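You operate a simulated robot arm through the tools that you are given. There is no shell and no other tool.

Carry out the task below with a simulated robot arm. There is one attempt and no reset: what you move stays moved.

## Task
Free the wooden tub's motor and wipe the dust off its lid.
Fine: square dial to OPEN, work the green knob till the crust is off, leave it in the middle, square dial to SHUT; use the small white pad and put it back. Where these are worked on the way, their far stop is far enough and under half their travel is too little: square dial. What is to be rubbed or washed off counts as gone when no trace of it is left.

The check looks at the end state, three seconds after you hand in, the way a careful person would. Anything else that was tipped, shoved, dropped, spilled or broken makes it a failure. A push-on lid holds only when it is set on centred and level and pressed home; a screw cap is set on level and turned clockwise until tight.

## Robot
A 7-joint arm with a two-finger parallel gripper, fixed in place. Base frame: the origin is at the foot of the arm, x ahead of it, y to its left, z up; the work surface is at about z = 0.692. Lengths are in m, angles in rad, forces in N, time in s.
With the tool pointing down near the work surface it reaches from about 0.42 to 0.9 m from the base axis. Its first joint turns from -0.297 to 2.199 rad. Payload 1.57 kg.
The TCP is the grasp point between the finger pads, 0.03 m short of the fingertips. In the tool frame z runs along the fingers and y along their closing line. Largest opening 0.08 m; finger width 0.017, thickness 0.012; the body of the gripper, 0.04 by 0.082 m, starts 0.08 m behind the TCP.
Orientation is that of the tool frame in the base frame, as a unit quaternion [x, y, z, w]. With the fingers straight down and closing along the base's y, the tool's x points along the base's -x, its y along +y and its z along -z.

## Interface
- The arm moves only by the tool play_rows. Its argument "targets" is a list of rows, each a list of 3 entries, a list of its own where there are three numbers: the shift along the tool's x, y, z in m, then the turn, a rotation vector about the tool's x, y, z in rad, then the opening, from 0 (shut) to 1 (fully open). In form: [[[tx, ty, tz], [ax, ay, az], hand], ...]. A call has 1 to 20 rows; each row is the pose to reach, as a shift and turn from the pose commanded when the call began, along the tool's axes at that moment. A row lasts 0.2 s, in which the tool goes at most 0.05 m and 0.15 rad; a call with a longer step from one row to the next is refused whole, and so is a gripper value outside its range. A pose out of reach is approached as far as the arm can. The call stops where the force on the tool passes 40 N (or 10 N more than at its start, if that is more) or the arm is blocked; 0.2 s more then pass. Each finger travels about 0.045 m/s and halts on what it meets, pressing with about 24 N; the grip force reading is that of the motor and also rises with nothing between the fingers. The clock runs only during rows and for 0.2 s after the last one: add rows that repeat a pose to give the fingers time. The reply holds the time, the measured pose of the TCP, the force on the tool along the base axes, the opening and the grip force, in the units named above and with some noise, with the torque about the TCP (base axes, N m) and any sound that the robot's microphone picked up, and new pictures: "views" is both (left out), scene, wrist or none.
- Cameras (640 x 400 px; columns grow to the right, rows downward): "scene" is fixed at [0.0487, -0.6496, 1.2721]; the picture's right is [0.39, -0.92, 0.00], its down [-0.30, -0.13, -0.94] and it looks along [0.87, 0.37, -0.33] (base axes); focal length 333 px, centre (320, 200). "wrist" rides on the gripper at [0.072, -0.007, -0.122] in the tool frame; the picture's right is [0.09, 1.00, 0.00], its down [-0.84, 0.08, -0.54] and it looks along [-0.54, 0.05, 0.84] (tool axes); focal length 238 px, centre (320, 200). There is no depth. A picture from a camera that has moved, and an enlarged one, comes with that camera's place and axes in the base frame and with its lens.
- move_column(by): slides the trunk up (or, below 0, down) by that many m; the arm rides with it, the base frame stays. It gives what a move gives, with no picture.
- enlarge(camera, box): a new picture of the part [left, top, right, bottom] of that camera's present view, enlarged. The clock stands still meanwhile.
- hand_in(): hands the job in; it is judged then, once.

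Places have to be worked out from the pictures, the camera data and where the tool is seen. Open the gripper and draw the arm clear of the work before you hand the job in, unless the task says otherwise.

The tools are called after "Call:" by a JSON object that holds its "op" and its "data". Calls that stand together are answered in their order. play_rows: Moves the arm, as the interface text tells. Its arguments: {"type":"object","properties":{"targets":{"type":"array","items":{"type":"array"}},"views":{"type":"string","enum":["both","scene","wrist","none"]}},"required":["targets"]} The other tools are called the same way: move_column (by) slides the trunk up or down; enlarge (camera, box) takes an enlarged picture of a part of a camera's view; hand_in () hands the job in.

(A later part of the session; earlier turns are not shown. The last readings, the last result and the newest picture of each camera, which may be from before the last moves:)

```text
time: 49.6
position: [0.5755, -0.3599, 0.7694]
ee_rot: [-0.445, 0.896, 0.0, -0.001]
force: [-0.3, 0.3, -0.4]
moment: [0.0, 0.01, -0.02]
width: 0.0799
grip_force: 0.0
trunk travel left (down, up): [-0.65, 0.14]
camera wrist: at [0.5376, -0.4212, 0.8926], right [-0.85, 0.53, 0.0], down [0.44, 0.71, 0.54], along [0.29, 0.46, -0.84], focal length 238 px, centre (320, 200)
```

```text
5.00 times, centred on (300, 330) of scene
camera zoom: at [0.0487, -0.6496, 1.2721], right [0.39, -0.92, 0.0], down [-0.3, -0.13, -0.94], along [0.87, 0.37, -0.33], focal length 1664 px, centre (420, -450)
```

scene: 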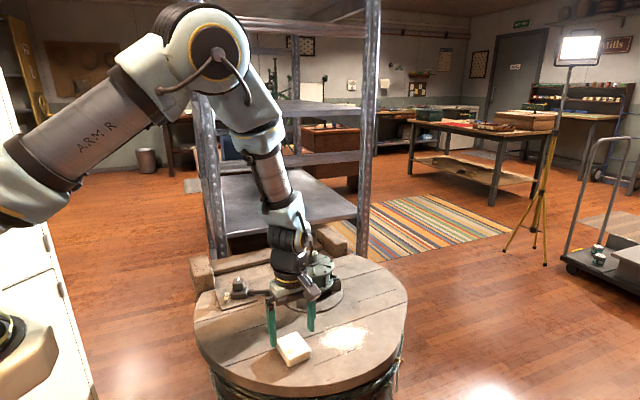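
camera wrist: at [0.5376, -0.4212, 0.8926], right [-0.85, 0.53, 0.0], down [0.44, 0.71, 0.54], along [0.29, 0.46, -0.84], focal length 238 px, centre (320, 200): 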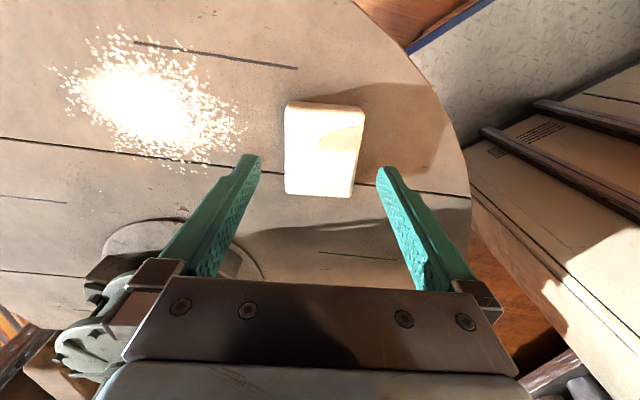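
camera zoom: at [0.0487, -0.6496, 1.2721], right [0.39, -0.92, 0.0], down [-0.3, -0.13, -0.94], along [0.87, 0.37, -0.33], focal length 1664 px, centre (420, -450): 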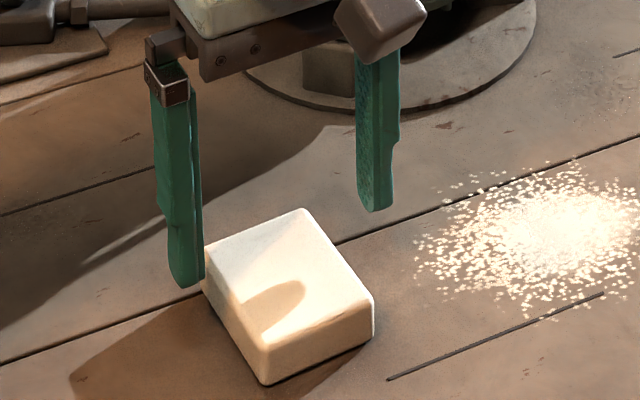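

The pad is centred and aligned between the fingers. I'll descend to TCP z ≈ 0.731 (fingertips just above the lid) and watch the force.

Call:
{"op": "play_rows", "data": {"targets": [[[0.003, 0.0008, 0.015], [0, 0, 0], 1], [[0.003, 0.0008, 0.028], [0, 0, 0], 1], [[0.003, 0.0008, 0.036], [0, 0, 0], 1], [[0.003, 0.0008, 0.039], [0, 0, 0], 1], [[0.003, 0.0008, 0.039], [0, 0, 0], 1]]}}

Call:
{"op": "enlarge", "data": {"camera": "scene", "box": [240, 290, 360, 370]}}

Call:
{"op": "enlarge", "data": {"camera": "wrist", "box": [220, 80, 420, 220]}}

```text
time: 50.8
position: [0.5739, -0.3614, 0.7305]
ee_rot: [-0.445, 0.896, 0.001, -0.001]
force: [-0.3, 0.8, -0.6]
moment: [-0.02, -0.02, 0.0]
width: 0.0802
grip_force: 0.1
trunk travel left (down, up): [-0.65, 0.14]
camera wrist: at [0.5351, -0.4228, 0.8536], right [-0.85, 0.53, 0.0], down [0.44, 0.71, 0.54], along [0.29, 0.46, -0.84], focal length 238 px, centre (320, 200)
```

scene: 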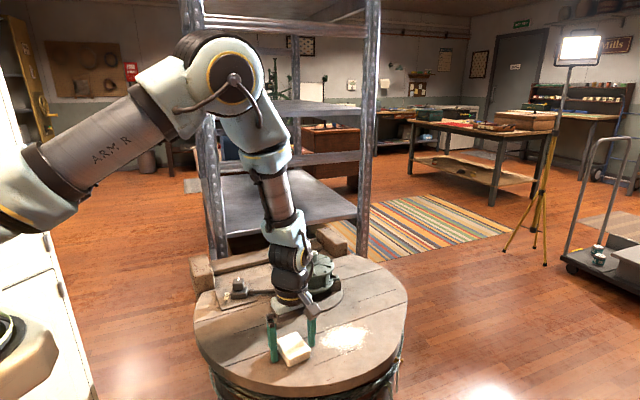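
wrist: 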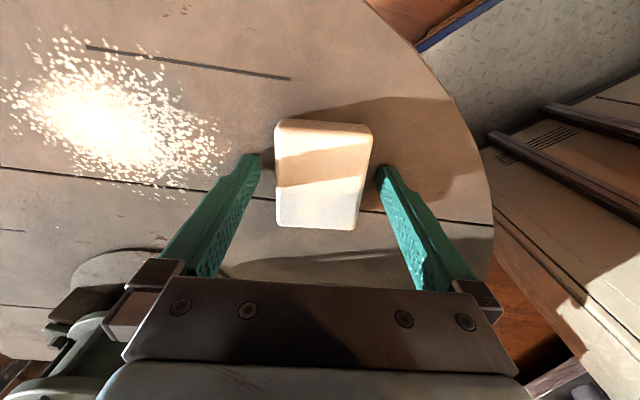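

```text
5.00 times, centred on (300, 330) of scene
camera zoom: at [0.0487, -0.6496, 1.2721], right [0.39, -0.92, 0.0], down [-0.3, -0.13, -0.94], along [0.87, 0.37, -0.33], focal length 1664 px, centre (420, -450)
```

zoom: 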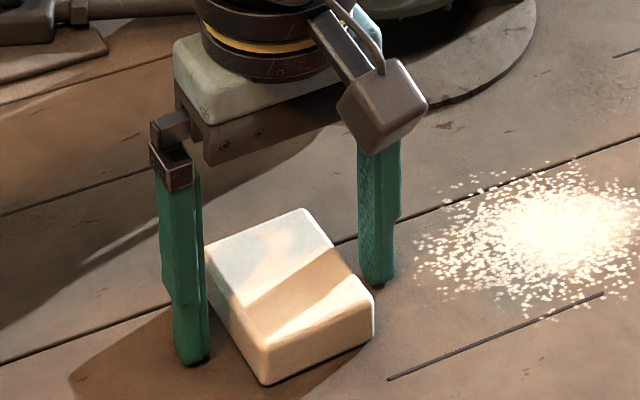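

```text
2.86 times, centred on (320, 150) of wrist
camera zoom: at [0.5351, -0.4228, 0.8536], right [-0.85, 0.53, 0.0], down [0.44, 0.71, 0.54], along [0.29, 0.46, -0.84], focal length 681 px, centre (320, 343)
```

zoom: 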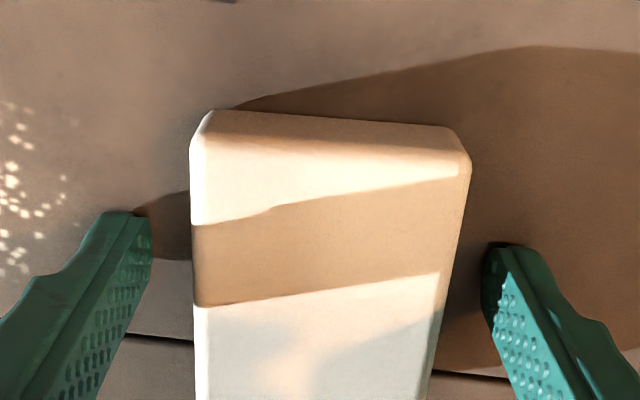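

Fingertips are beside the pad with no contact force. I'll close on it.

Call:
{"op": "play_rows", "data": {"targets": [[[0, 0, 0], [0, 0, 0], 0.8], [[0, 0, 0], [0, 0, 0], 0.5], [[0, 0, 0], [0, 0, 0], 0.5], [[0, 0, 0], [0, 0, 0], 0.5], [[0, 0, 0], [0, 0, 0], 0.5]]}}

Call:
{"op": "enlarge", "data": {"camera": "scene", "box": [240, 290, 360, 370]}}

```text
time: 52.0
position: [0.5736, -0.3613, 0.731]
ee_rot: [-0.445, 0.896, 0.0, 0.0]
force: [0.4, 0.5, 0.1]
moment: [-0.02, 0.0, 0.0]
width: 0.0543
grip_force: 24.0
trunk travel left (down, up): [-0.65, 0.14]
camera wrist: at [0.5351, -0.4228, 0.8536], right [-0.85, 0.53, 0.0], down [0.44, 0.71, 0.54], along [0.29, 0.46, -0.84], focal length 238 px, centre (320, 200)
```

scene: 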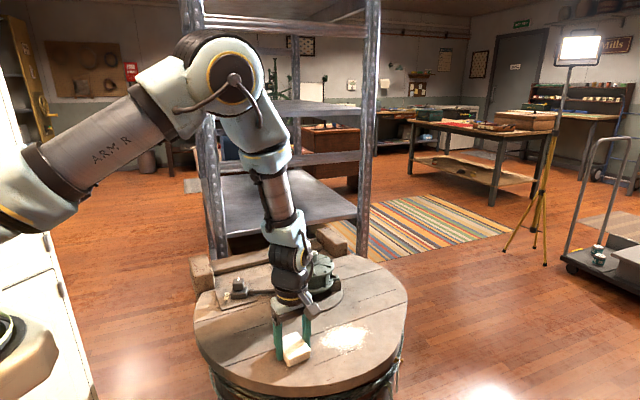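
wrist: 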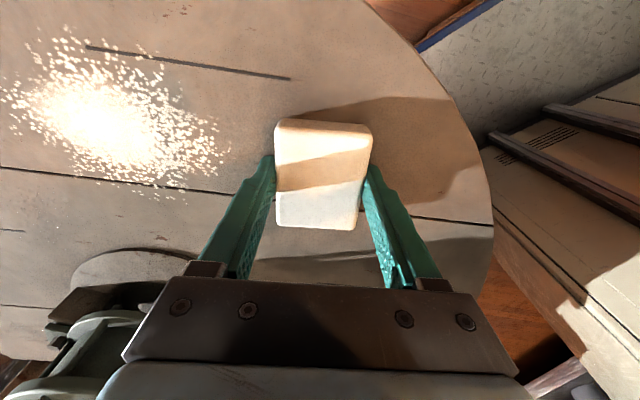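

```text
5.00 times, centred on (300, 330) of scene
camera zoom: at [0.0487, -0.6496, 1.2721], right [0.39, -0.92, 0.0], down [-0.3, -0.13, -0.94], along [0.87, 0.37, -0.33], focal length 1664 px, centre (420, -450)
```

zoom: 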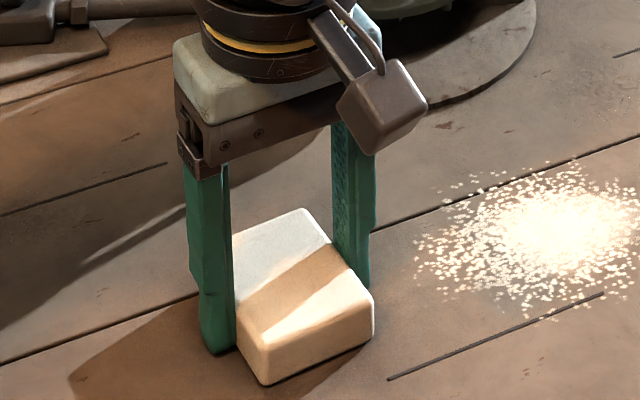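

Pad gripped (0.054 m) without shifting it. In the tool frame the dust lies about x -0.045…0.07, y -0.062…-0.207 from here. I'll press down lightly by 2 mm first and read the force.

Call:
{"op": "play_rows", "data": {"targets": [[[0, 0, 0.001], [0, 0, 0], 0.5], [[0, 0, 0.002], [0, 0, 0], 0.5], [[0, 0, 0.002], [0, 0, 0], 0.5]], "views": "none"}}

```text
time: 52.8
position: [0.5743, -0.362, 0.7298]
ee_rot: [-0.445, 0.895, -0.002, 0.0]
force: [-2.4, 1.1, 25.8]
moment: [0.37, 0.35, 0.05]
width: 0.0546
grip_force: 24.0
trunk travel left (down, up): [-0.65, 0.14]
```

That gives 26 N, so about 13 N/mm; I'll use 1 mm of press (~12 N). First pass: slide along tool -y through the dust centre.

Call:
{"op": "play_rows", "data": {"targets": [[[0, 0, -0.001], [0, 0, 0], 0.5], [[0, -0.025, -0.001], [0, 0, 0], 0.5], [[0, -0.05, -0.001], [0, 0, 0], 0.5], [[0.005, -0.075, -0.001], [0, 0, 0], 0.5], [[0.01, -0.1, -0.001], [0, 0, 0], 0.5], [[0.012, -0.125, -0.001], [0, 0, 0], 0.5], [[0.012, -0.15, -0.001], [0, 0, 0], 0.5]]}}

Call:
{"op": "enlarge", "data": {"camera": "scene", "box": [260, 300, 400, 385]}}

```text
time: 53.3
position: [0.5742, -0.3616, 0.7311]
ee_rot: [-0.446, 0.895, 0.004, -0.004]
force: [-9.8, 6.9, 25.8]
moment: [-0.12, -0.48, 0.04]
width: 0.0542
grip_force: 24.2
trunk travel left (down, up): [-0.65, 0.14]
stopped in row 2: the force on the tool passed its limit at 59 N (the readings are from after the stop); the commanded pose is now the measured one
camera wrist: at [0.5372, -0.4238, 0.8537], right [-0.85, 0.53, 0.01], down [0.45, 0.71, 0.54], along [0.28, 0.46, -0.84], focal length 238 px, centre (320, 200)
```

scene: 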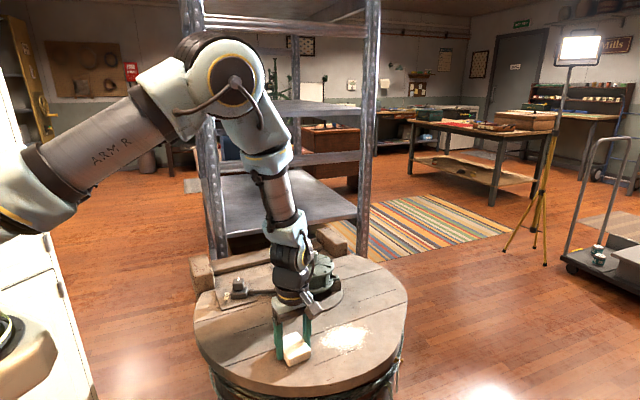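
wrist: 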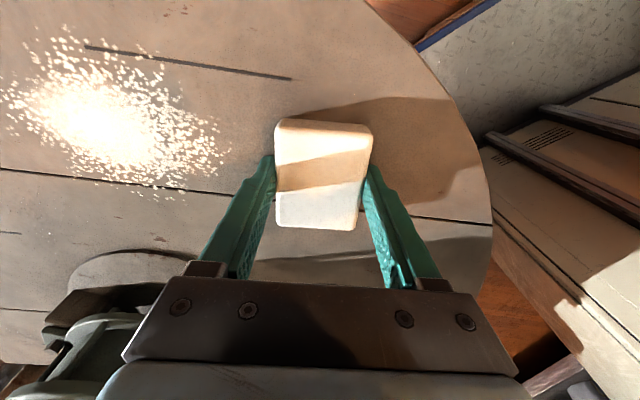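

```text
4.57 times, centred on (330, 342) of scene
camera zoom: at [0.0487, -0.6496, 1.2721], right [0.39, -0.92, 0.0], down [-0.3, -0.13, -0.94], along [0.87, 0.37, -0.33], focal length 1522 px, centre (274, -451)
```

zoom: 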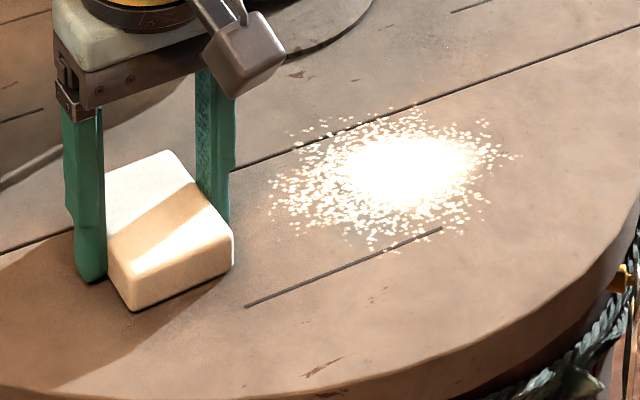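

The pad (perhaps with the fingertips) stuck under too much load; nothing has shifted. I'll regrip 4–5 mm higher so the fingertips are clear of the lid.

Call:
{"op": "play_rows", "data": {"targets": [[[0, 0, -0.001], [0, 0, 0], 0.75], [[0, 0, -0.002], [0, 0, 0], 0.75], [[0, 0, -0.0045], [0, 0, 0], 0.75], [[0, 0, -0.0045], [0, 0, 0], 0.75], [[0, 0, -0.0045], [0, 0, 0], 0.5], [[0, 0, -0.0045], [0, 0, 0], 0.5], [[0, 0, -0.0045], [0, 0, 0], 0.5], [[0, 0, -0.0045], [0, 0, 0], 0.5]], "views": "wrist"}}

Call:
{"op": "enlarge", "data": {"camera": "scene", "box": [240, 290, 360, 370]}}

```text
time: 55.1
position: [0.576, -0.3628, 0.7325]
ee_rot: [-0.447, 0.895, 0.003, -0.004]
force: [1.0, 0.1, -0.2]
moment: [0.02, 0.0, -0.01]
width: 0.0542
grip_force: 23.9
trunk travel left (down, up): [-0.65, 0.14]
camera wrist: at [0.5382, -0.4246, 0.8564], right [-0.85, 0.53, 0.01], down [0.45, 0.71, 0.54], along [0.28, 0.46, -0.84], focal length 238 px, centre (320, 200)
```

wrist: 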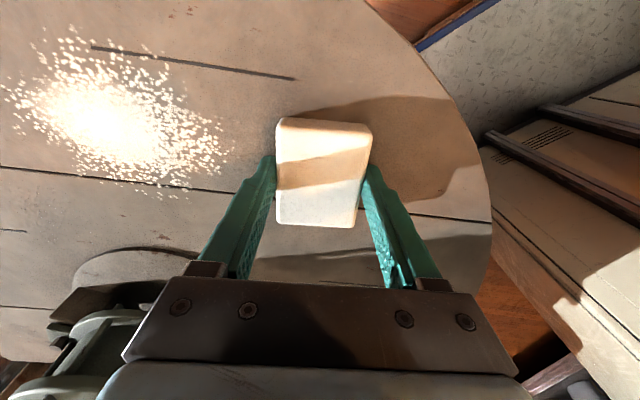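

```text
5.00 times, centred on (300, 330) of scene
camera zoom: at [0.0487, -0.6496, 1.2721], right [0.39, -0.92, 0.0], down [-0.3, -0.13, -0.94], along [0.87, 0.37, -0.33], focal length 1664 px, centre (420, -450)
```

zoom: 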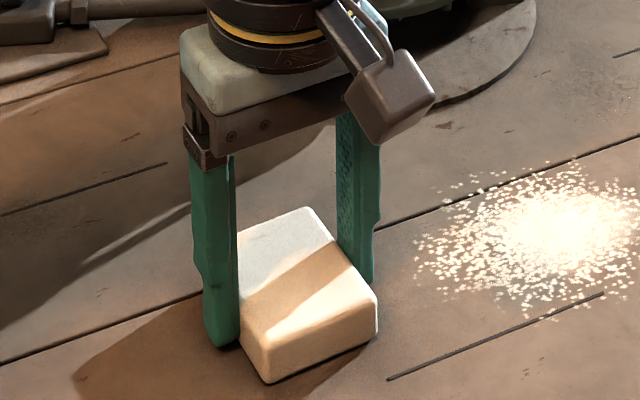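

Regripped with zero load, fingertips ~2–3 mm higher. I'll slide the pad without extra press toward the dust, gently, levelling the tiny tilt, and watch the force.

Call:
{"op": "play_rows", "data": {"targets": [[[0, -0.004, 0], [0.004, -0.002, 0], 0.5], [[0.0, -0.012, 0], [0.008, -0.004, 0], 0.5], [[0.002, -0.03, 0], [0.008, -0.004, 0], 0.5], [[0.004, -0.05, 0], [0.008, -0.004, 0], 0.5], [[0.006, -0.07, 0], [0.008, -0.004, 0], 0.5], [[0.008, -0.09, 0], [0.008, -0.004, 0], 0.5]]}}

Call:
{"op": "enlarge", "data": {"camera": "scene", "box": [260, 300, 400, 385]}}

```text
time: 56.5
position: [0.6419, -0.4224, 0.7331]
ee_rot: [-0.446, 0.895, 0.002, 0.0]
force: [-5.7, 3.8, 9.7]
moment: [0.26, 0.22, 0.04]
width: 0.0543
grip_force: 24.2
trunk travel left (down, up): [-0.65, 0.14]
camera wrist: at [0.6041, -0.4844, 0.8557], right [-0.85, 0.53, 0.0], down [0.44, 0.71, 0.54], along [0.28, 0.46, -0.84], focal length 238 px, centre (320, 200)
```

scene: 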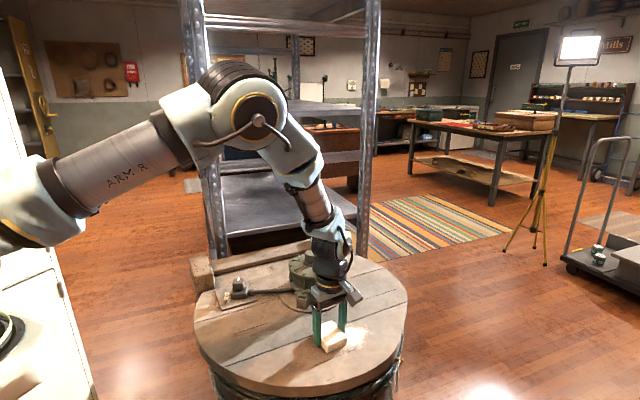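
wrist: 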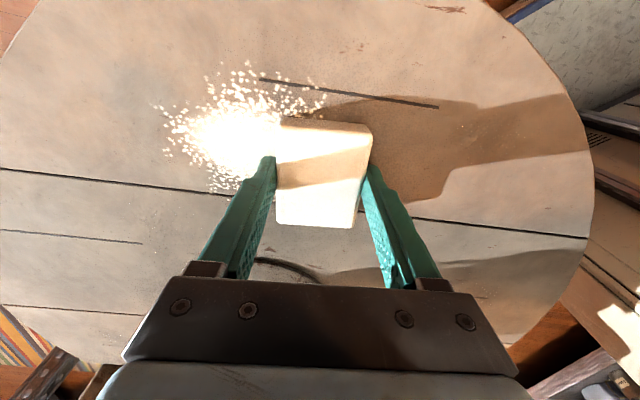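

```text
4.57 times, centred on (330, 342) of scene
camera zoom: at [0.0487, -0.6496, 1.2721], right [0.39, -0.92, 0.0], down [-0.3, -0.13, -0.94], along [0.87, 0.37, -0.33], focal length 1522 px, centre (274, -451)
```

zoom: 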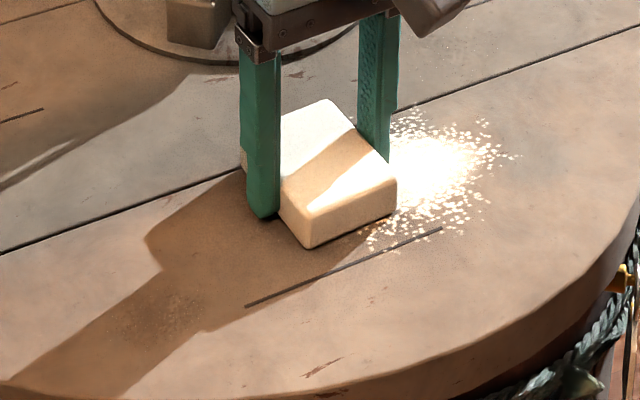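

Sliding works with ~10 N of contact. I'll carry on through the dust centre and return on an offset line.

Call:
{"op": "play_rows", "data": {"targets": [[[0, -0.01, 0], [0, 0, 0], 0.5], [[0, -0.035, 0], [0, 0, 0], 0.5], [[0, -0.06, 0], [0, 0, 0], 0.5], [[0, -0.085, 0], [0, 0, 0], 0.5], [[0, -0.105, 0], [0, 0, 0], 0.5], [[0.015, -0.115, 0], [0, 0, 0], 0.5], [[0.03, -0.105, 0], [0, 0, 0], 0.5], [[0.03, -0.08, 0], [0, 0, 0], 0.5], [[0.03, -0.055, 0], [0, 0, 0], 0.5], [[0.03, -0.03, 0], [0, 0, 0], 0.5], [[0.03, -0.005, 0], [0, 0, 0], 0.5], [[0.03, 0.02, 0], [0, 0, 0], 0.5]]}}

Call:
{"op": "enlarge", "data": {"camera": "scene", "box": [260, 300, 400, 385]}}

```text
time: 59.1
position: [0.6078, -0.4356, 0.7326]
ee_rot: [-0.447, 0.895, 0.003, 0.0]
force: [-0.1, -1.3, -0.2]
moment: [0.0, 0.0, 0.0]
width: 0.0545
grip_force: 24.1
trunk travel left (down, up): [-0.65, 0.14]
camera wrist: at [0.5697, -0.4969, 0.8557], right [-0.85, 0.53, 0.0], down [0.44, 0.71, 0.54], along [0.28, 0.46, -0.84], focal length 238 px, centre (320, 200)
```

scene: 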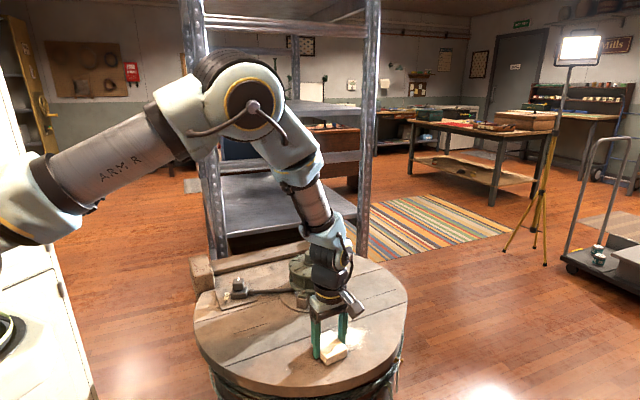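
wrist: 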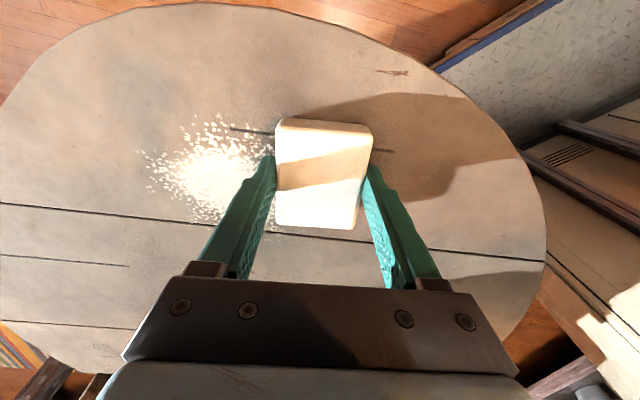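

```text
4.57 times, centred on (330, 342) of scene
camera zoom: at [0.0487, -0.6496, 1.2721], right [0.39, -0.92, 0.0], down [-0.3, -0.13, -0.94], along [0.87, 0.37, -0.33], focal length 1522 px, centre (274, -451)
```

zoom: 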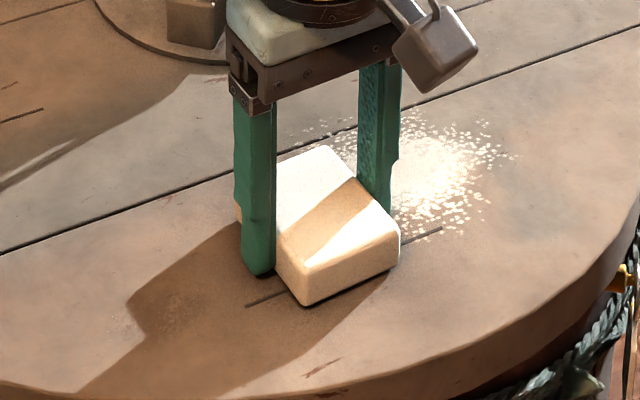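

The dust has thinned but not vanished, and force here is ~0, so contact was light. I'll add ~0.8 mm of press and make more passes.

Call:
{"op": "play_rows", "data": {"targets": [[[0, 0, 0.0008], [0, 0, 0], 0.5], [[0, -0.015, 0.0008], [0, 0, 0], 0.5], [[0, -0.035, 0.0008], [0, 0, 0], 0.5], [[0, -0.06, 0.0008], [0, 0, 0], 0.5], [[0, -0.085, 0.0008], [0, 0, 0], 0.5], [[0, -0.11, 0.0008], [0, 0, 0], 0.5], [[0, -0.13, 0.0008], [0, 0, 0], 0.5]]}}

Call:
{"op": "enlarge", "data": {"camera": "scene", "box": [260, 300, 400, 385]}}

```text
time: 60.7
position: [0.7126, -0.5138, 0.7311]
ee_rot: [-0.447, 0.895, 0.001, 0.0]
force: [-1.9, 1.1, 4.2]
moment: [0.04, 0.06, -0.01]
width: 0.0541
grip_force: 23.8
trunk travel left (down, up): [-0.65, 0.14]
camera wrist: at [0.674, -0.5752, 0.8546], right [-0.85, 0.53, 0.0], down [0.44, 0.71, 0.54], along [0.28, 0.46, -0.84], focal length 238 px, centre (320, 200)
```

scene: 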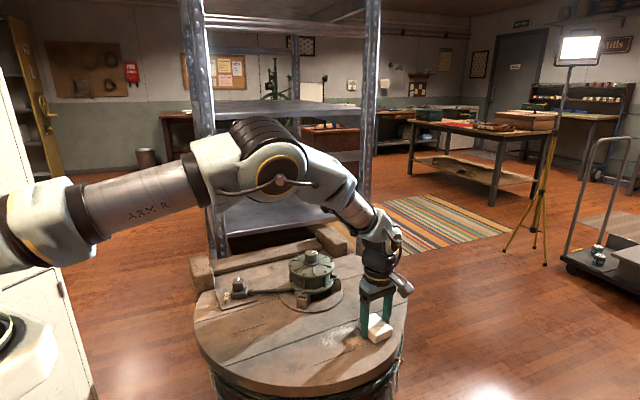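
wrist: 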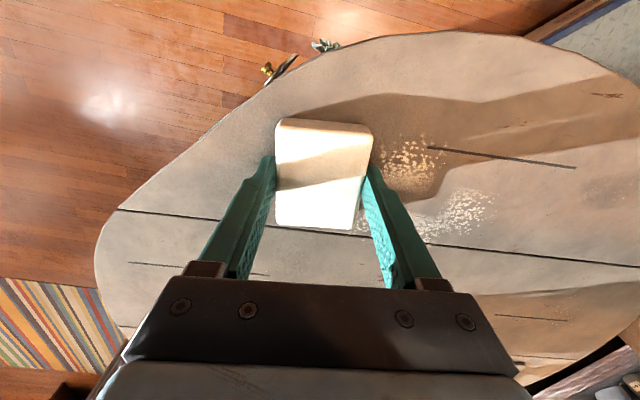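

```text
4.57 times, centred on (330, 342) of scene
camera zoom: at [0.0487, -0.6496, 1.2721], right [0.39, -0.92, 0.0], down [-0.3, -0.13, -0.94], along [0.87, 0.37, -0.33], focal length 1522 px, centre (274, -451)
```

zoom: 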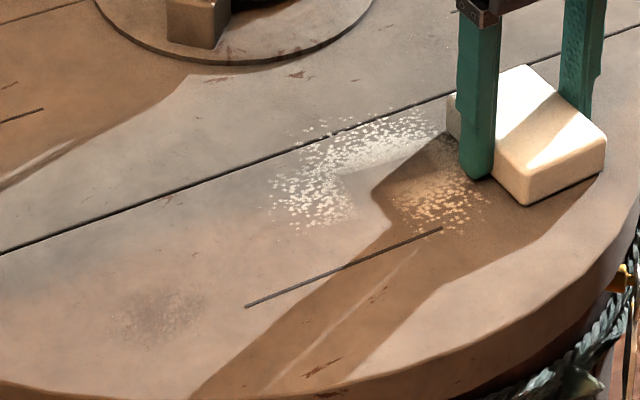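

Much of the dust is gone; arcs remain on either side of the wiped band. I'll make return passes with slightly more press over the near side and then the far side.

Call:
{"op": "play_rows", "data": {"targets": [[[0.01, 0.005, 0.0004], [0, 0, 0], 0.5], [[0.015, 0.03, 0.0004], [0, 0, 0], 0.5], [[0.015, 0.05, 0.0004], [0, 0, 0], 0.5], [[0.015, 0.07, 0.0004], [0, 0, 0], 0.5], [[0.012, 0.09, 0.0004], [0, 0, 0], 0.5], [[0.0, 0.115, 0.0004], [0, 0, 0], 0.5], [[-0.01, 0.135, 0.0004], [0, 0, 0], 0.5], [[-0.025, 0.14, 0.0004], [0, 0, 0], 0.5], [[-0.04, 0.13, 0.0004], [0, 0, 0], 0.5], [[-0.045, 0.11, 0.0004], [0, 0, 0], 0.5], [[-0.045, 0.085, 0.0004], [0, 0, 0], 0.5], [[-0.045, 0.06, 0.0004], [0, 0, 0], 0.5], [[-0.045, 0.035, 0.0004], [0, 0, 0], 0.5], [[-0.045, 0.015, 0.0004], [0, 0, 0], 0.5]]}}

Call:
{"op": "enlarge", "data": {"camera": "scene", "box": [260, 300, 400, 385]}}

```text
time: 63.7
position: [0.7267, -0.4692, 0.7314]
ee_rot: [-0.446, 0.895, 0.001, 0.0]
force: [0.2, 1.2, 0.5]
moment: [0.05, 0.03, 0.01]
width: 0.0546
grip_force: 23.7
trunk travel left (down, up): [-0.65, 0.14]
camera wrist: at [0.6888, -0.5303, 0.8539], right [-0.85, 0.53, 0.0], down [0.44, 0.71, 0.54], along [0.28, 0.46, -0.84], focal length 238 px, centre (320, 200)
```

scene: 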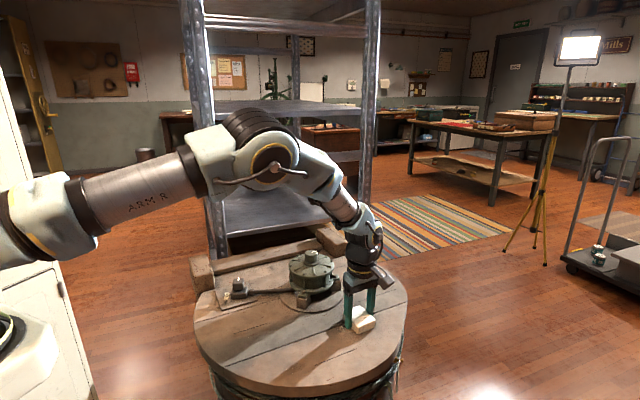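
wrist: 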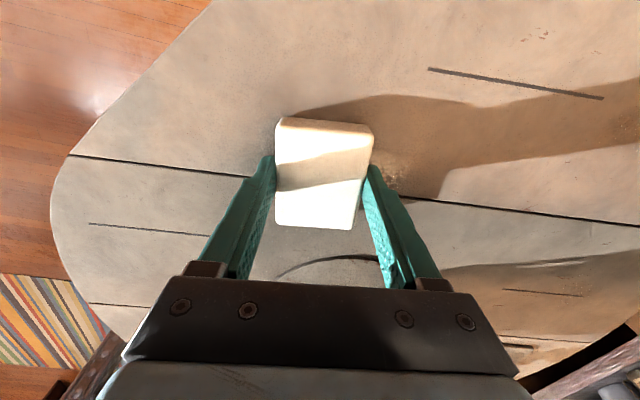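

```text
4.57 times, centred on (330, 342) of scene
camera zoom: at [0.0487, -0.6496, 1.2721], right [0.39, -0.92, 0.0], down [-0.3, -0.13, -0.94], along [0.87, 0.37, -0.33], focal length 1522 px, centre (274, -451)
```

zoom: 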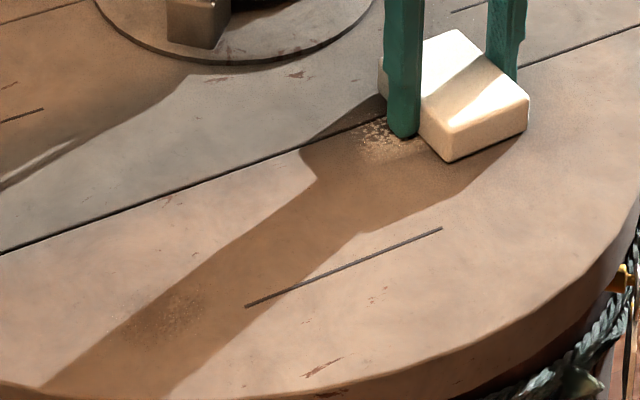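

Only a small patch beside the pad remains, plus a faint speckle near the pad's original spot to inspect. I'll wipe back and forth over the patch with a bit more press.

Call:
{"op": "play_rows", "data": {"targets": [[[-0.005, 0.01, 0.0006], [0, 0, 0], 0.5], [[-0.008, 0.03, 0.0006], [0, 0, 0], 0.5], [[-0.008, 0.05, 0.0006], [0, 0, 0], 0.5], [[-0.008, 0.07, 0.0006], [0, 0, 0], 0.5], [[-0.008, 0.09, 0.0006], [0, 0, 0], 0.5], [[0.0, 0.1, 0.0006], [0, 0, 0], 0.5], [[0.012, 0.09, 0.0006], [0, 0, 0], 0.5], [[0.012, 0.07, 0.0006], [0, 0, 0], 0.5], [[0.012, 0.05, 0.0006], [0, 0, 0], 0.5], [[0.012, 0.03, 0.0006], [0, 0, 0], 0.5], [[0.012, 0.01, 0.0006], [0, 0, 0], 0.5], [[0.012, -0.01, 0.0006], [0, 0, 0], 0.5], [[0.03, -0.01, 0.0006], [0, 0, 0], 0.5], [[0.035, 0.01, 0.0006], [0, 0, 0], 0.5], [[0.035, 0.03, 0.0006], [0, 0, 0], 0.5], [[0.035, 0.05, 0.0006], [0, 0, 0], 0.5], [[0.035, 0.07, 0.0006], [0, 0, 0], 0.5], [[0.035, 0.09, 0.0006], [0, 0, 0], 0.5], [[0.035, 0.11, 0.0006], [0, 0, 0], 0.5]]}}

Call:
{"op": "enlarge", "data": {"camera": "scene", "box": [260, 300, 400, 385]}}

Call:
{"op": "enlarge", "data": {"camera": "scene", "box": [265, 345, 325, 385]}}

```text
time: 67.7
position: [0.6173, -0.4304, 0.7299]
ee_rot: [-0.446, 0.895, 0.002, -0.001]
force: [0.8, -0.4, 2.7]
moment: [-0.03, -0.09, 0.0]
width: 0.0545
grip_force: 24.1
trunk travel left (down, up): [-0.65, 0.14]
camera wrist: at [0.5797, -0.4912, 0.8534], right [-0.85, 0.53, 0.0], down [0.44, 0.71, 0.54], along [0.28, 0.46, -0.84], focal length 238 px, centre (320, 200)
```

scene: 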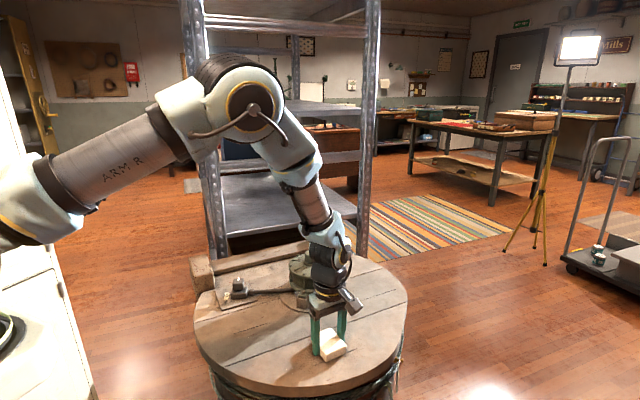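
wrist: 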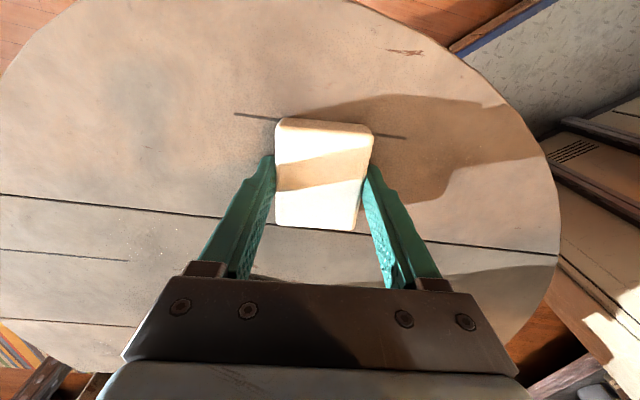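

```text
4.57 times, centred on (330, 342) of scene
camera zoom: at [0.0487, -0.6496, 1.2721], right [0.39, -0.92, 0.0], down [-0.3, -0.13, -0.94], along [0.87, 0.37, -0.33], focal length 1522 px, centre (274, -451)
```

zoom: 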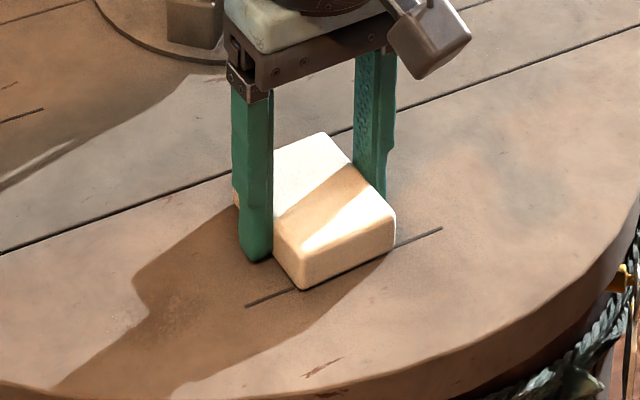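

```text
10.00 times, centred on (295, 365) of scene
camera zoom: at [0.0487, -0.6496, 1.2721], right [0.39, -0.92, 0.0], down [-0.3, -0.13, -0.94], along [0.87, 0.37, -0.33], focal length 3329 px, centre (570, -1450)
```

zoom: 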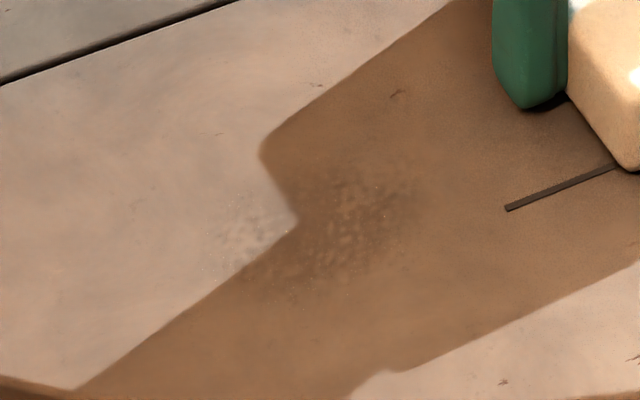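

Main dust is gone at first glance. I'll enlarge the wiped region in both cameras, and the faint mottled patch near the pad's original place, to look for traces.

Call:
{"op": "enlarge", "data": {"camera": "wrist", "box": [60, 180, 260, 300]}}

Call:
{"op": "enlarge", "data": {"camera": "scene", "box": [330, 300, 400, 345]}}

Call:
{"op": "enlarge", "data": {"camera": "wrist", "box": [360, 90, 480, 180]}}

Call:
{"op": "enlarge", "data": {"camera": "wrist", "box": [60, 60, 280, 200]}}

```text
3.20 times, centred on (160, 240) of wrist
camera zoom: at [0.5797, -0.4912, 0.8534], right [-0.85, 0.53, 0.0], down [0.44, 0.71, 0.54], along [0.28, 0.46, -0.84], focal length 763 px, centre (832, 72)
```

zoom: 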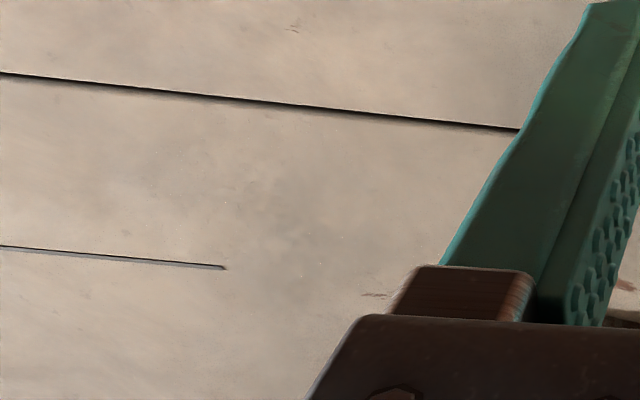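

```text
8.89 times, centred on (365, 322) of scene
camera zoom: at [0.0487, -0.6496, 1.2721], right [0.39, -0.92, 0.0], down [-0.3, -0.13, -0.94], along [0.87, 0.37, -0.33], focal length 2959 px, centre (-80, -889)
```

zoom: 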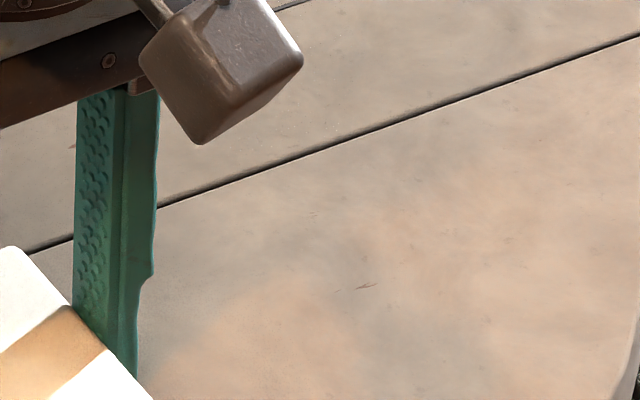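

```text
4.44 times, centred on (420, 135) of wrist
camera zoom: at [0.5797, -0.4912, 0.8534], right [-0.85, 0.53, 0.0], down [0.44, 0.71, 0.54], along [0.28, 0.46, -0.84], focal length 1059 px, centre (-124, 489)
```

zoom: 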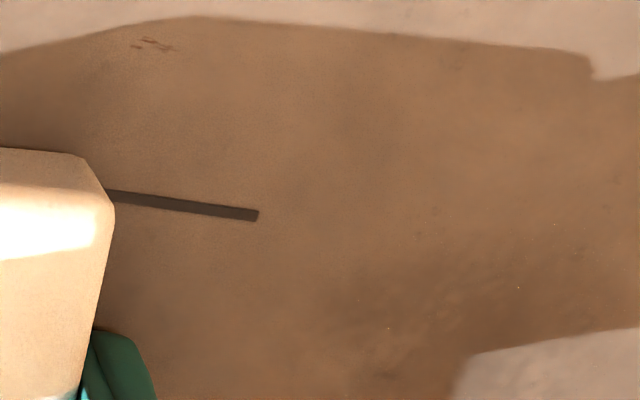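

```text
2.86 times, centred on (170, 130) of wrist
camera zoom: at [0.5797, -0.4912, 0.8534], right [-0.85, 0.53, 0.0], down [0.44, 0.71, 0.54], along [0.28, 0.46, -0.84], focal length 681 px, centre (749, 400)
```

zoom: 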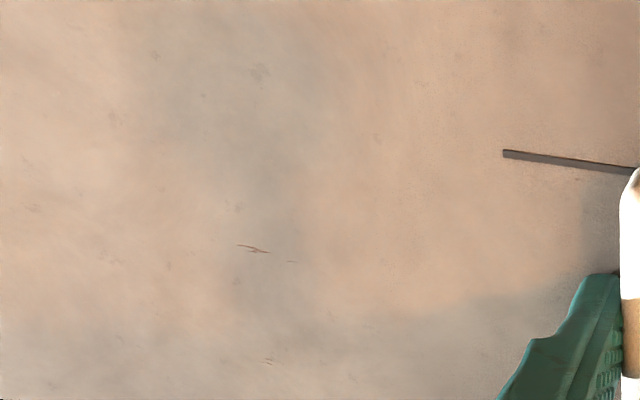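

The wiped area looks clean; similar faint mottling exists elsewhere on the planks, so it's wood texture. To be thorough I'll do one more full set of overlapping passes over the whole dust area with light contact.

Call:
{"op": "play_rows", "data": {"targets": [[[0.012, 0.0, 0.0003], [0, 0, 0], 0.5], [[0.025, -0.005, 0.0003], [0, 0, 0], 0.5], [[0.025, -0.03, 0.0003], [0, 0, 0], 0.5], [[0.025, -0.055, 0.0003], [0, 0, 0], 0.5], [[0.025, -0.08, 0.0003], [0, 0, 0], 0.5], [[0.025, -0.105, 0.0003], [0, 0, 0], 0.5], [[0.02, -0.125, 0.0003], [0, 0, 0], 0.5], [[-0.003, -0.125, 0.0003], [0, 0, 0], 0.5], [[-0.005, -0.105, 0.0003], [0, 0, 0], 0.5], [[-0.005, -0.08, 0.0003], [0, 0, 0], 0.5], [[-0.005, -0.055, 0.0003], [0, 0, 0], 0.5], [[-0.005, -0.03, 0.0003], [0, 0, 0], 0.5], [[-0.005, -0.005, 0.0003], [0, 0, 0], 0.5], [[-0.025, 0.005, 0.0003], [0, 0, 0], 0.5], [[-0.035, -0.015, 0.0003], [0, 0, 0], 0.5], [[-0.035, -0.04, 0.0003], [0, 0, 0], 0.5], [[-0.035, -0.065, 0.0003], [0, 0, 0], 0.5], [[-0.035, -0.09, 0.0003], [0, 0, 0], 0.5], [[-0.035, -0.115, 0.0003], [0, 0, 0], 0.5], [[-0.04, -0.13, 0.0003], [0, 0, 0], 0.5]], "views": "wrist"}}

```text
time: 71.9
position: [0.7447, -0.4766, 0.7294]
ee_rot: [-0.447, 0.895, 0.002, -0.001]
force: [-6.2, 1.8, 6.0]
moment: [-0.07, -0.04, -0.09]
width: 0.0544
grip_force: 24.0
trunk travel left (down, up): [-0.65, 0.14]
camera wrist: at [0.7076, -0.5384, 0.8532], right [-0.85, 0.53, 0.0], down [0.44, 0.71, 0.54], along [0.28, 0.46, -0.84], focal length 238 px, centre (320, 200)
```

wrist: 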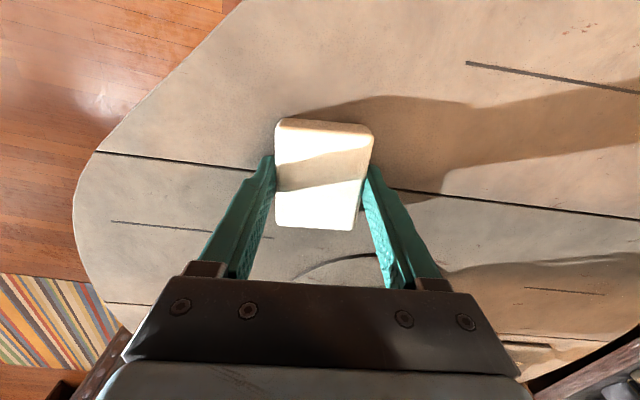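

I'll finish with a last pass along the motor-side edge of the dust area, then lift the pad 30 mm to inspect the lid.

Call:
{"op": "play_rows", "data": {"targets": [[[-0.018, 0.005, 0.0], [0, 0, 0], 0.5], [[-0.02, 0.03, 0.0], [0, 0, 0], 0.5], [[-0.02, 0.055, 0.0], [0, 0, 0], 0.5], [[-0.02, 0.08, 0.0], [0, 0, 0], 0.5], [[-0.02, 0.105, 0.0], [0, 0, 0], 0.5], [[-0.02, 0.125, 0.0], [0, 0, 0], 0.5], [[-0.02, 0.135, -0.005], [0, 0, 0], 0.5], [[-0.02, 0.145, -0.02], [0, 0, 0], 0.5], [[0.0, 0.18, -0.03], [0, 0, 0], 0.5], [[0.012, 0.207, -0.03], [0, 0, 0], 0.5], [[0.012, 0.207, -0.03], [0, 0, 0], 0.5]]}}

Call:
{"op": "enlarge", "data": {"camera": "scene", "box": [240, 290, 360, 370]}}

Call:
{"op": "enlarge", "data": {"camera": "scene", "box": [300, 290, 410, 360]}}

Call:
{"op": "enlarge", "data": {"camera": "wrist", "box": [0, 30, 260, 190]}}

```text
time: 74.3
position: [0.573, -0.3613, 0.7596]
ee_rot: [-0.447, 0.895, 0.002, 0.0]
force: [-0.5, -0.8, -0.5]
moment: [-0.02, -0.02, 0.0]
width: 0.0544
grip_force: 24.2
trunk travel left (down, up): [-0.65, 0.14]
camera wrist: at [0.5354, -0.4227, 0.8836], right [-0.85, 0.53, 0.0], down [0.44, 0.71, 0.54], along [0.28, 0.46, -0.84], focal length 238 px, centre (320, 200)
```

scene: 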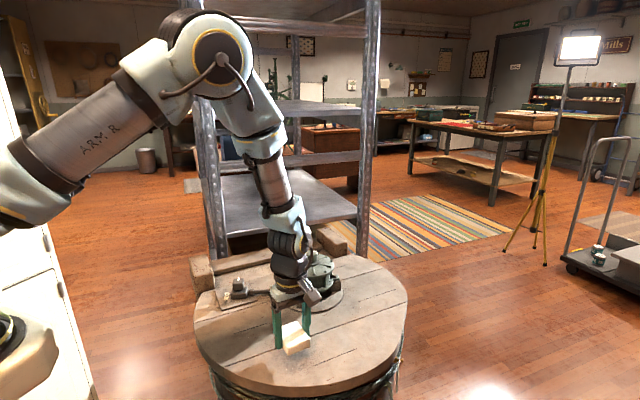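
wrist: 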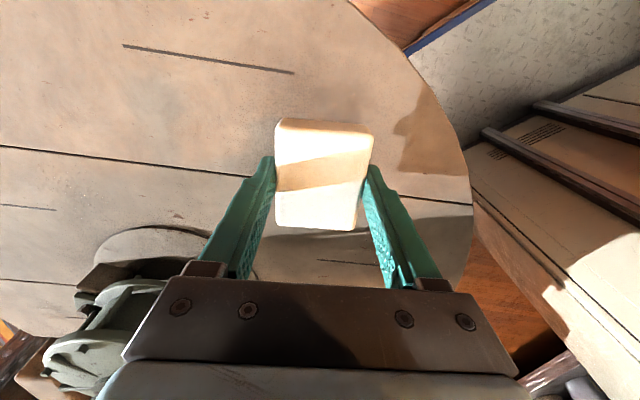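

```text
5.00 times, centred on (300, 330) of scene
camera zoom: at [0.0487, -0.6496, 1.2721], right [0.39, -0.92, 0.0], down [-0.3, -0.13, -0.94], along [0.87, 0.37, -0.33], focal length 1664 px, centre (420, -450)
```

zoom: 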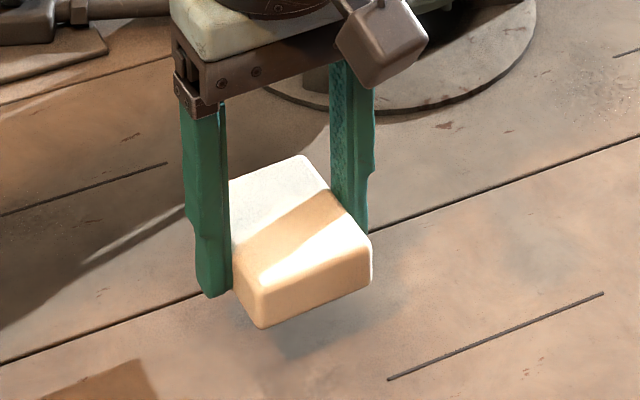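

```text
5.71 times, centred on (355, 325) of scene
camera zoom: at [0.0487, -0.6496, 1.2721], right [0.39, -0.92, 0.0], down [-0.3, -0.13, -0.94], along [0.87, 0.37, -0.33], focal length 1902 px, centre (120, -514)
```

zoom: 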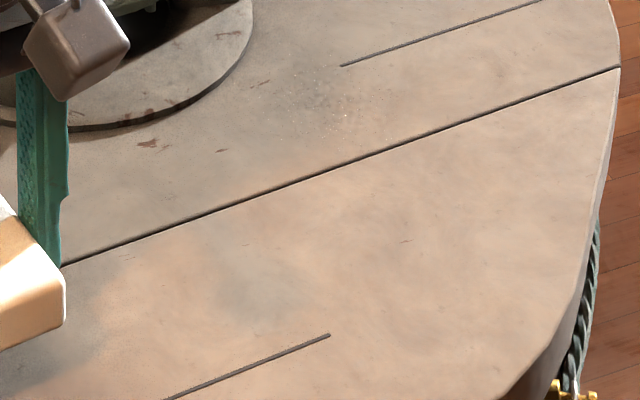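

```text
2.46 times, centred on (130, 110) of wrist
camera zoom: at [0.5354, -0.4227, 0.8836], right [-0.85, 0.53, 0.0], down [0.44, 0.71, 0.54], along [0.28, 0.46, -0.84], focal length 587 px, centre (788, 422)
```

zoom: 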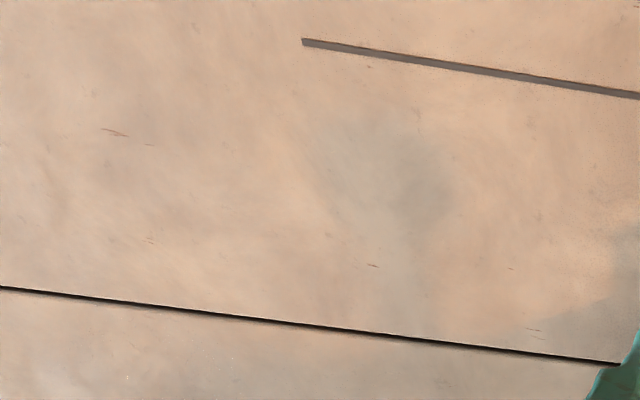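

The dust area looks clean. I'll magnify the two faint speckled spots (near the motor disc, and where the pad sat) to judge whether they're any residue.

Call:
{"op": "enlarge", "data": {"camera": "scene", "box": [345, 297, 381, 319]}}

Call:
{"op": "enlarge", "data": {"camera": "scene", "box": [275, 352, 315, 378]}}

Call:
{"op": "enlarge", "data": {"camera": "scene", "box": [200, 300, 260, 340]}}

Call:
{"op": "enlarge", "data": {"camera": "wrist", "box": [260, 20, 420, 130]}}

```text
16.00 times, centred on (363, 308) of scene
camera zoom: at [0.0487, -0.6496, 1.2721], right [0.39, -0.92, 0.0], down [-0.3, -0.13, -0.94], along [0.87, 0.37, -0.33], focal length 5326 px, centre (-368, -1528)
```

zoom: 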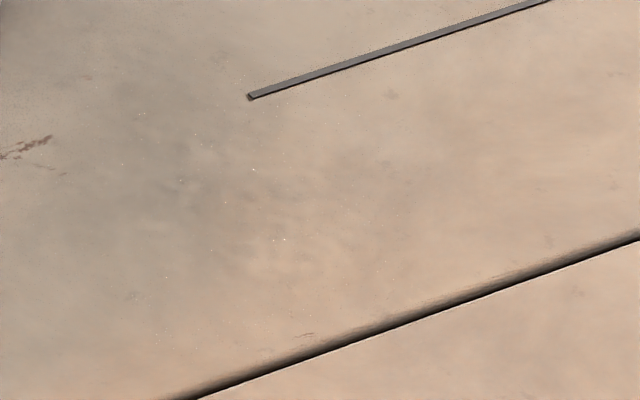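

```text
15.38 times, centred on (295, 365) of scene
camera zoom: at [0.0487, -0.6496, 1.2721], right [0.39, -0.92, 0.0], down [-0.3, -0.13, -0.94], along [0.87, 0.37, -0.33], focal length 5122 px, centre (705, -2338)
```

zoom: 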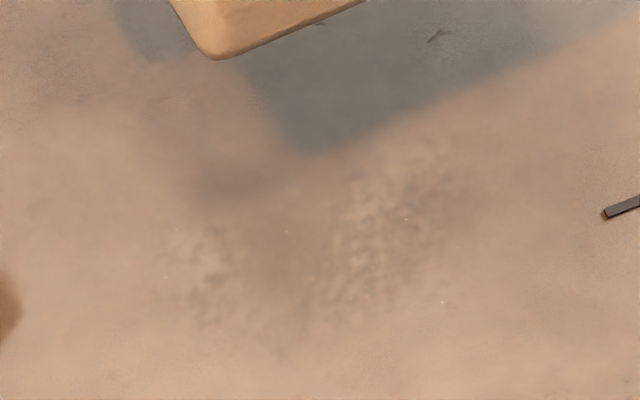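

```text
10.00 times, centred on (230, 320) of scene
camera zoom: at [0.0487, -0.6496, 1.2721], right [0.39, -0.92, 0.0], down [-0.3, -0.13, -0.94], along [0.87, 0.37, -0.33], focal length 3329 px, centre (1220, -1000)
```

zoom: 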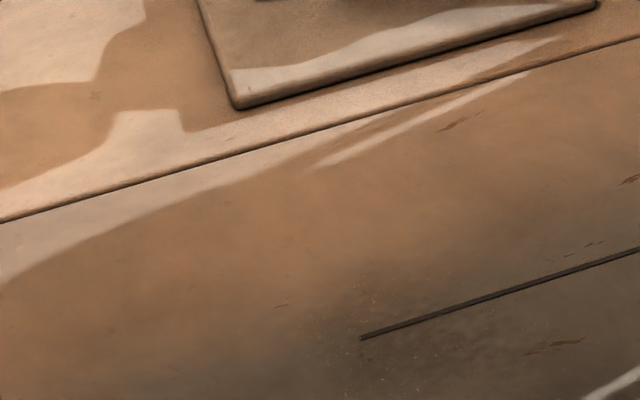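

```text
3.64 times, centred on (340, 75) of wrist
camera zoom: at [0.5354, -0.4227, 0.8836], right [-0.85, 0.53, 0.0], down [0.44, 0.71, 0.54], along [0.28, 0.46, -0.84], focal length 867 px, centre (247, 654)
```

zoom: 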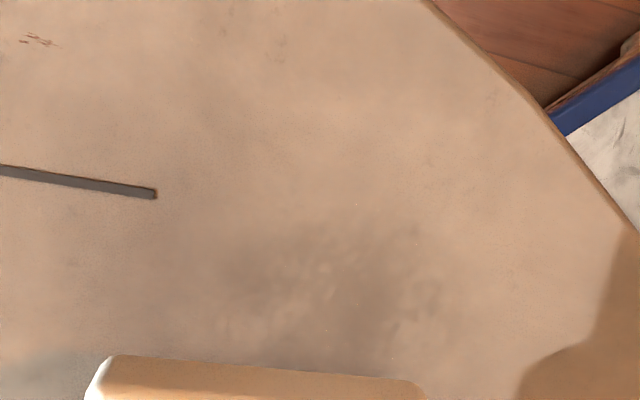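

Those spots recur beside each plank's slit, so they're wood texture, not dust. The hand is right above the pad's original place; I'll lower it until light contact.

Call:
{"op": "play_rows", "data": {"targets": [[[0, 0, 0.01], [0, 0, 0], 0.5], [[0, 0, 0.02], [0, 0, 0], 0.5], [[0, 0, 0.026], [0, 0, 0], 0.5], [[0, 0, 0.028], [0, 0, 0], 0.5], [[0, 0, 0.0285], [0, 0, 0], 0.5]]}}

Call:
{"op": "enlarge", "data": {"camera": "scene", "box": [240, 290, 360, 370]}}

```text
time: 75.5
position: [0.574, -0.3622, 0.7308]
ee_rot: [-0.447, 0.895, 0.003, 0.0]
force: [-0.1, -0.3, -0.5]
moment: [-0.02, 0.03, 0.0]
width: 0.0543
grip_force: 23.5
trunk travel left (down, up): [-0.65, 0.14]
camera wrist: at [0.5355, -0.4232, 0.8548], right [-0.85, 0.53, 0.0], down [0.44, 0.71, 0.54], along [0.28, 0.46, -0.84], focal length 238 px, centre (320, 200)
```

scene: 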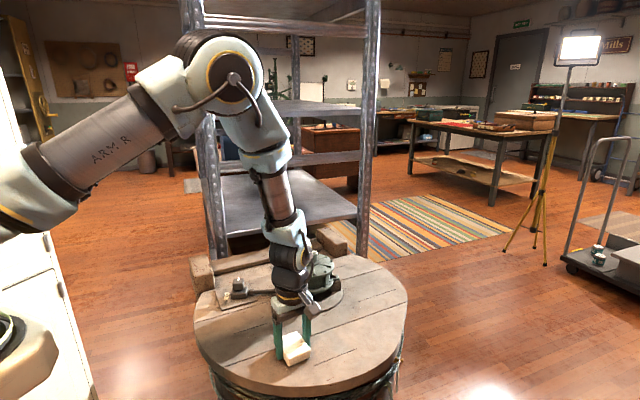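
wrist: 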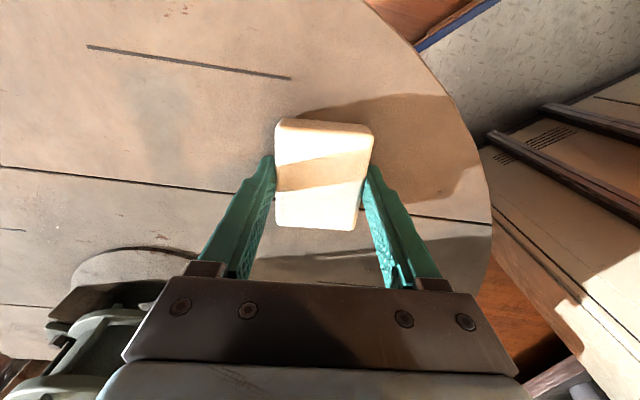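

```text
5.00 times, centred on (300, 330) of scene
camera zoom: at [0.0487, -0.6496, 1.2721], right [0.39, -0.92, 0.0], down [-0.3, -0.13, -0.94], along [0.87, 0.37, -0.33], focal length 1664 px, centre (420, -450)
```

zoom: 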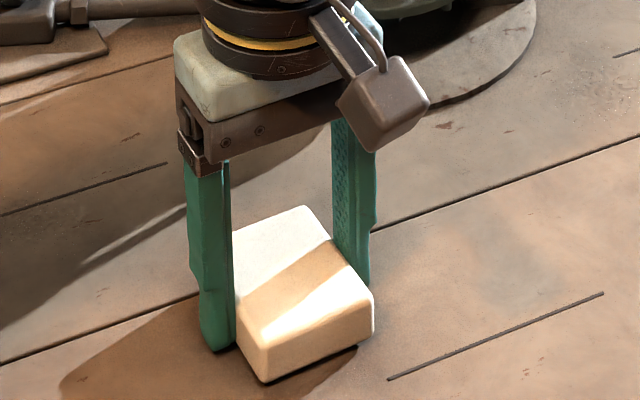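

The pad's corners match its original picture, just ~1 mm above the lid. I'll lower 1.2 mm more and check the force, then release.

Call:
{"op": "play_rows", "data": {"targets": [[[0, 0, 0.0006], [0, 0, 0], 0.5], [[0, 0, 0.0012], [0, 0, 0], 0.5]], "views": "none"}}

```text
time: 76.1
position: [0.574, -0.3617, 0.7306]
ee_rot: [-0.447, 0.895, 0.002, 0.0]
force: [0.1, 0.4, 0.3]
moment: [0.01, 0.01, 0.0]
width: 0.0544
grip_force: 24.3
trunk travel left (down, up): [-0.65, 0.14]
```

Still no contact force; I'll lower another millimetre in small steps.

Call:
{"op": "play_rows", "data": {"targets": [[[0, 0, 0.0004], [0, 0, 0], 0.5], [[0, 0, 0.0008], [0, 0, 0], 0.5], [[0, 0, 0.0008], [0, 0, 0], 0.5]], "views": "none"}}

```text
time: 76.9
position: [0.5751, -0.3614, 0.7297]
ee_rot: [-0.446, 0.895, 0.001, -0.001]
force: [-0.4, -0.7, 1.5]
moment: [-0.01, -0.04, -0.02]
width: 0.0544
grip_force: 24.3
trunk travel left (down, up): [-0.65, 0.14]
```

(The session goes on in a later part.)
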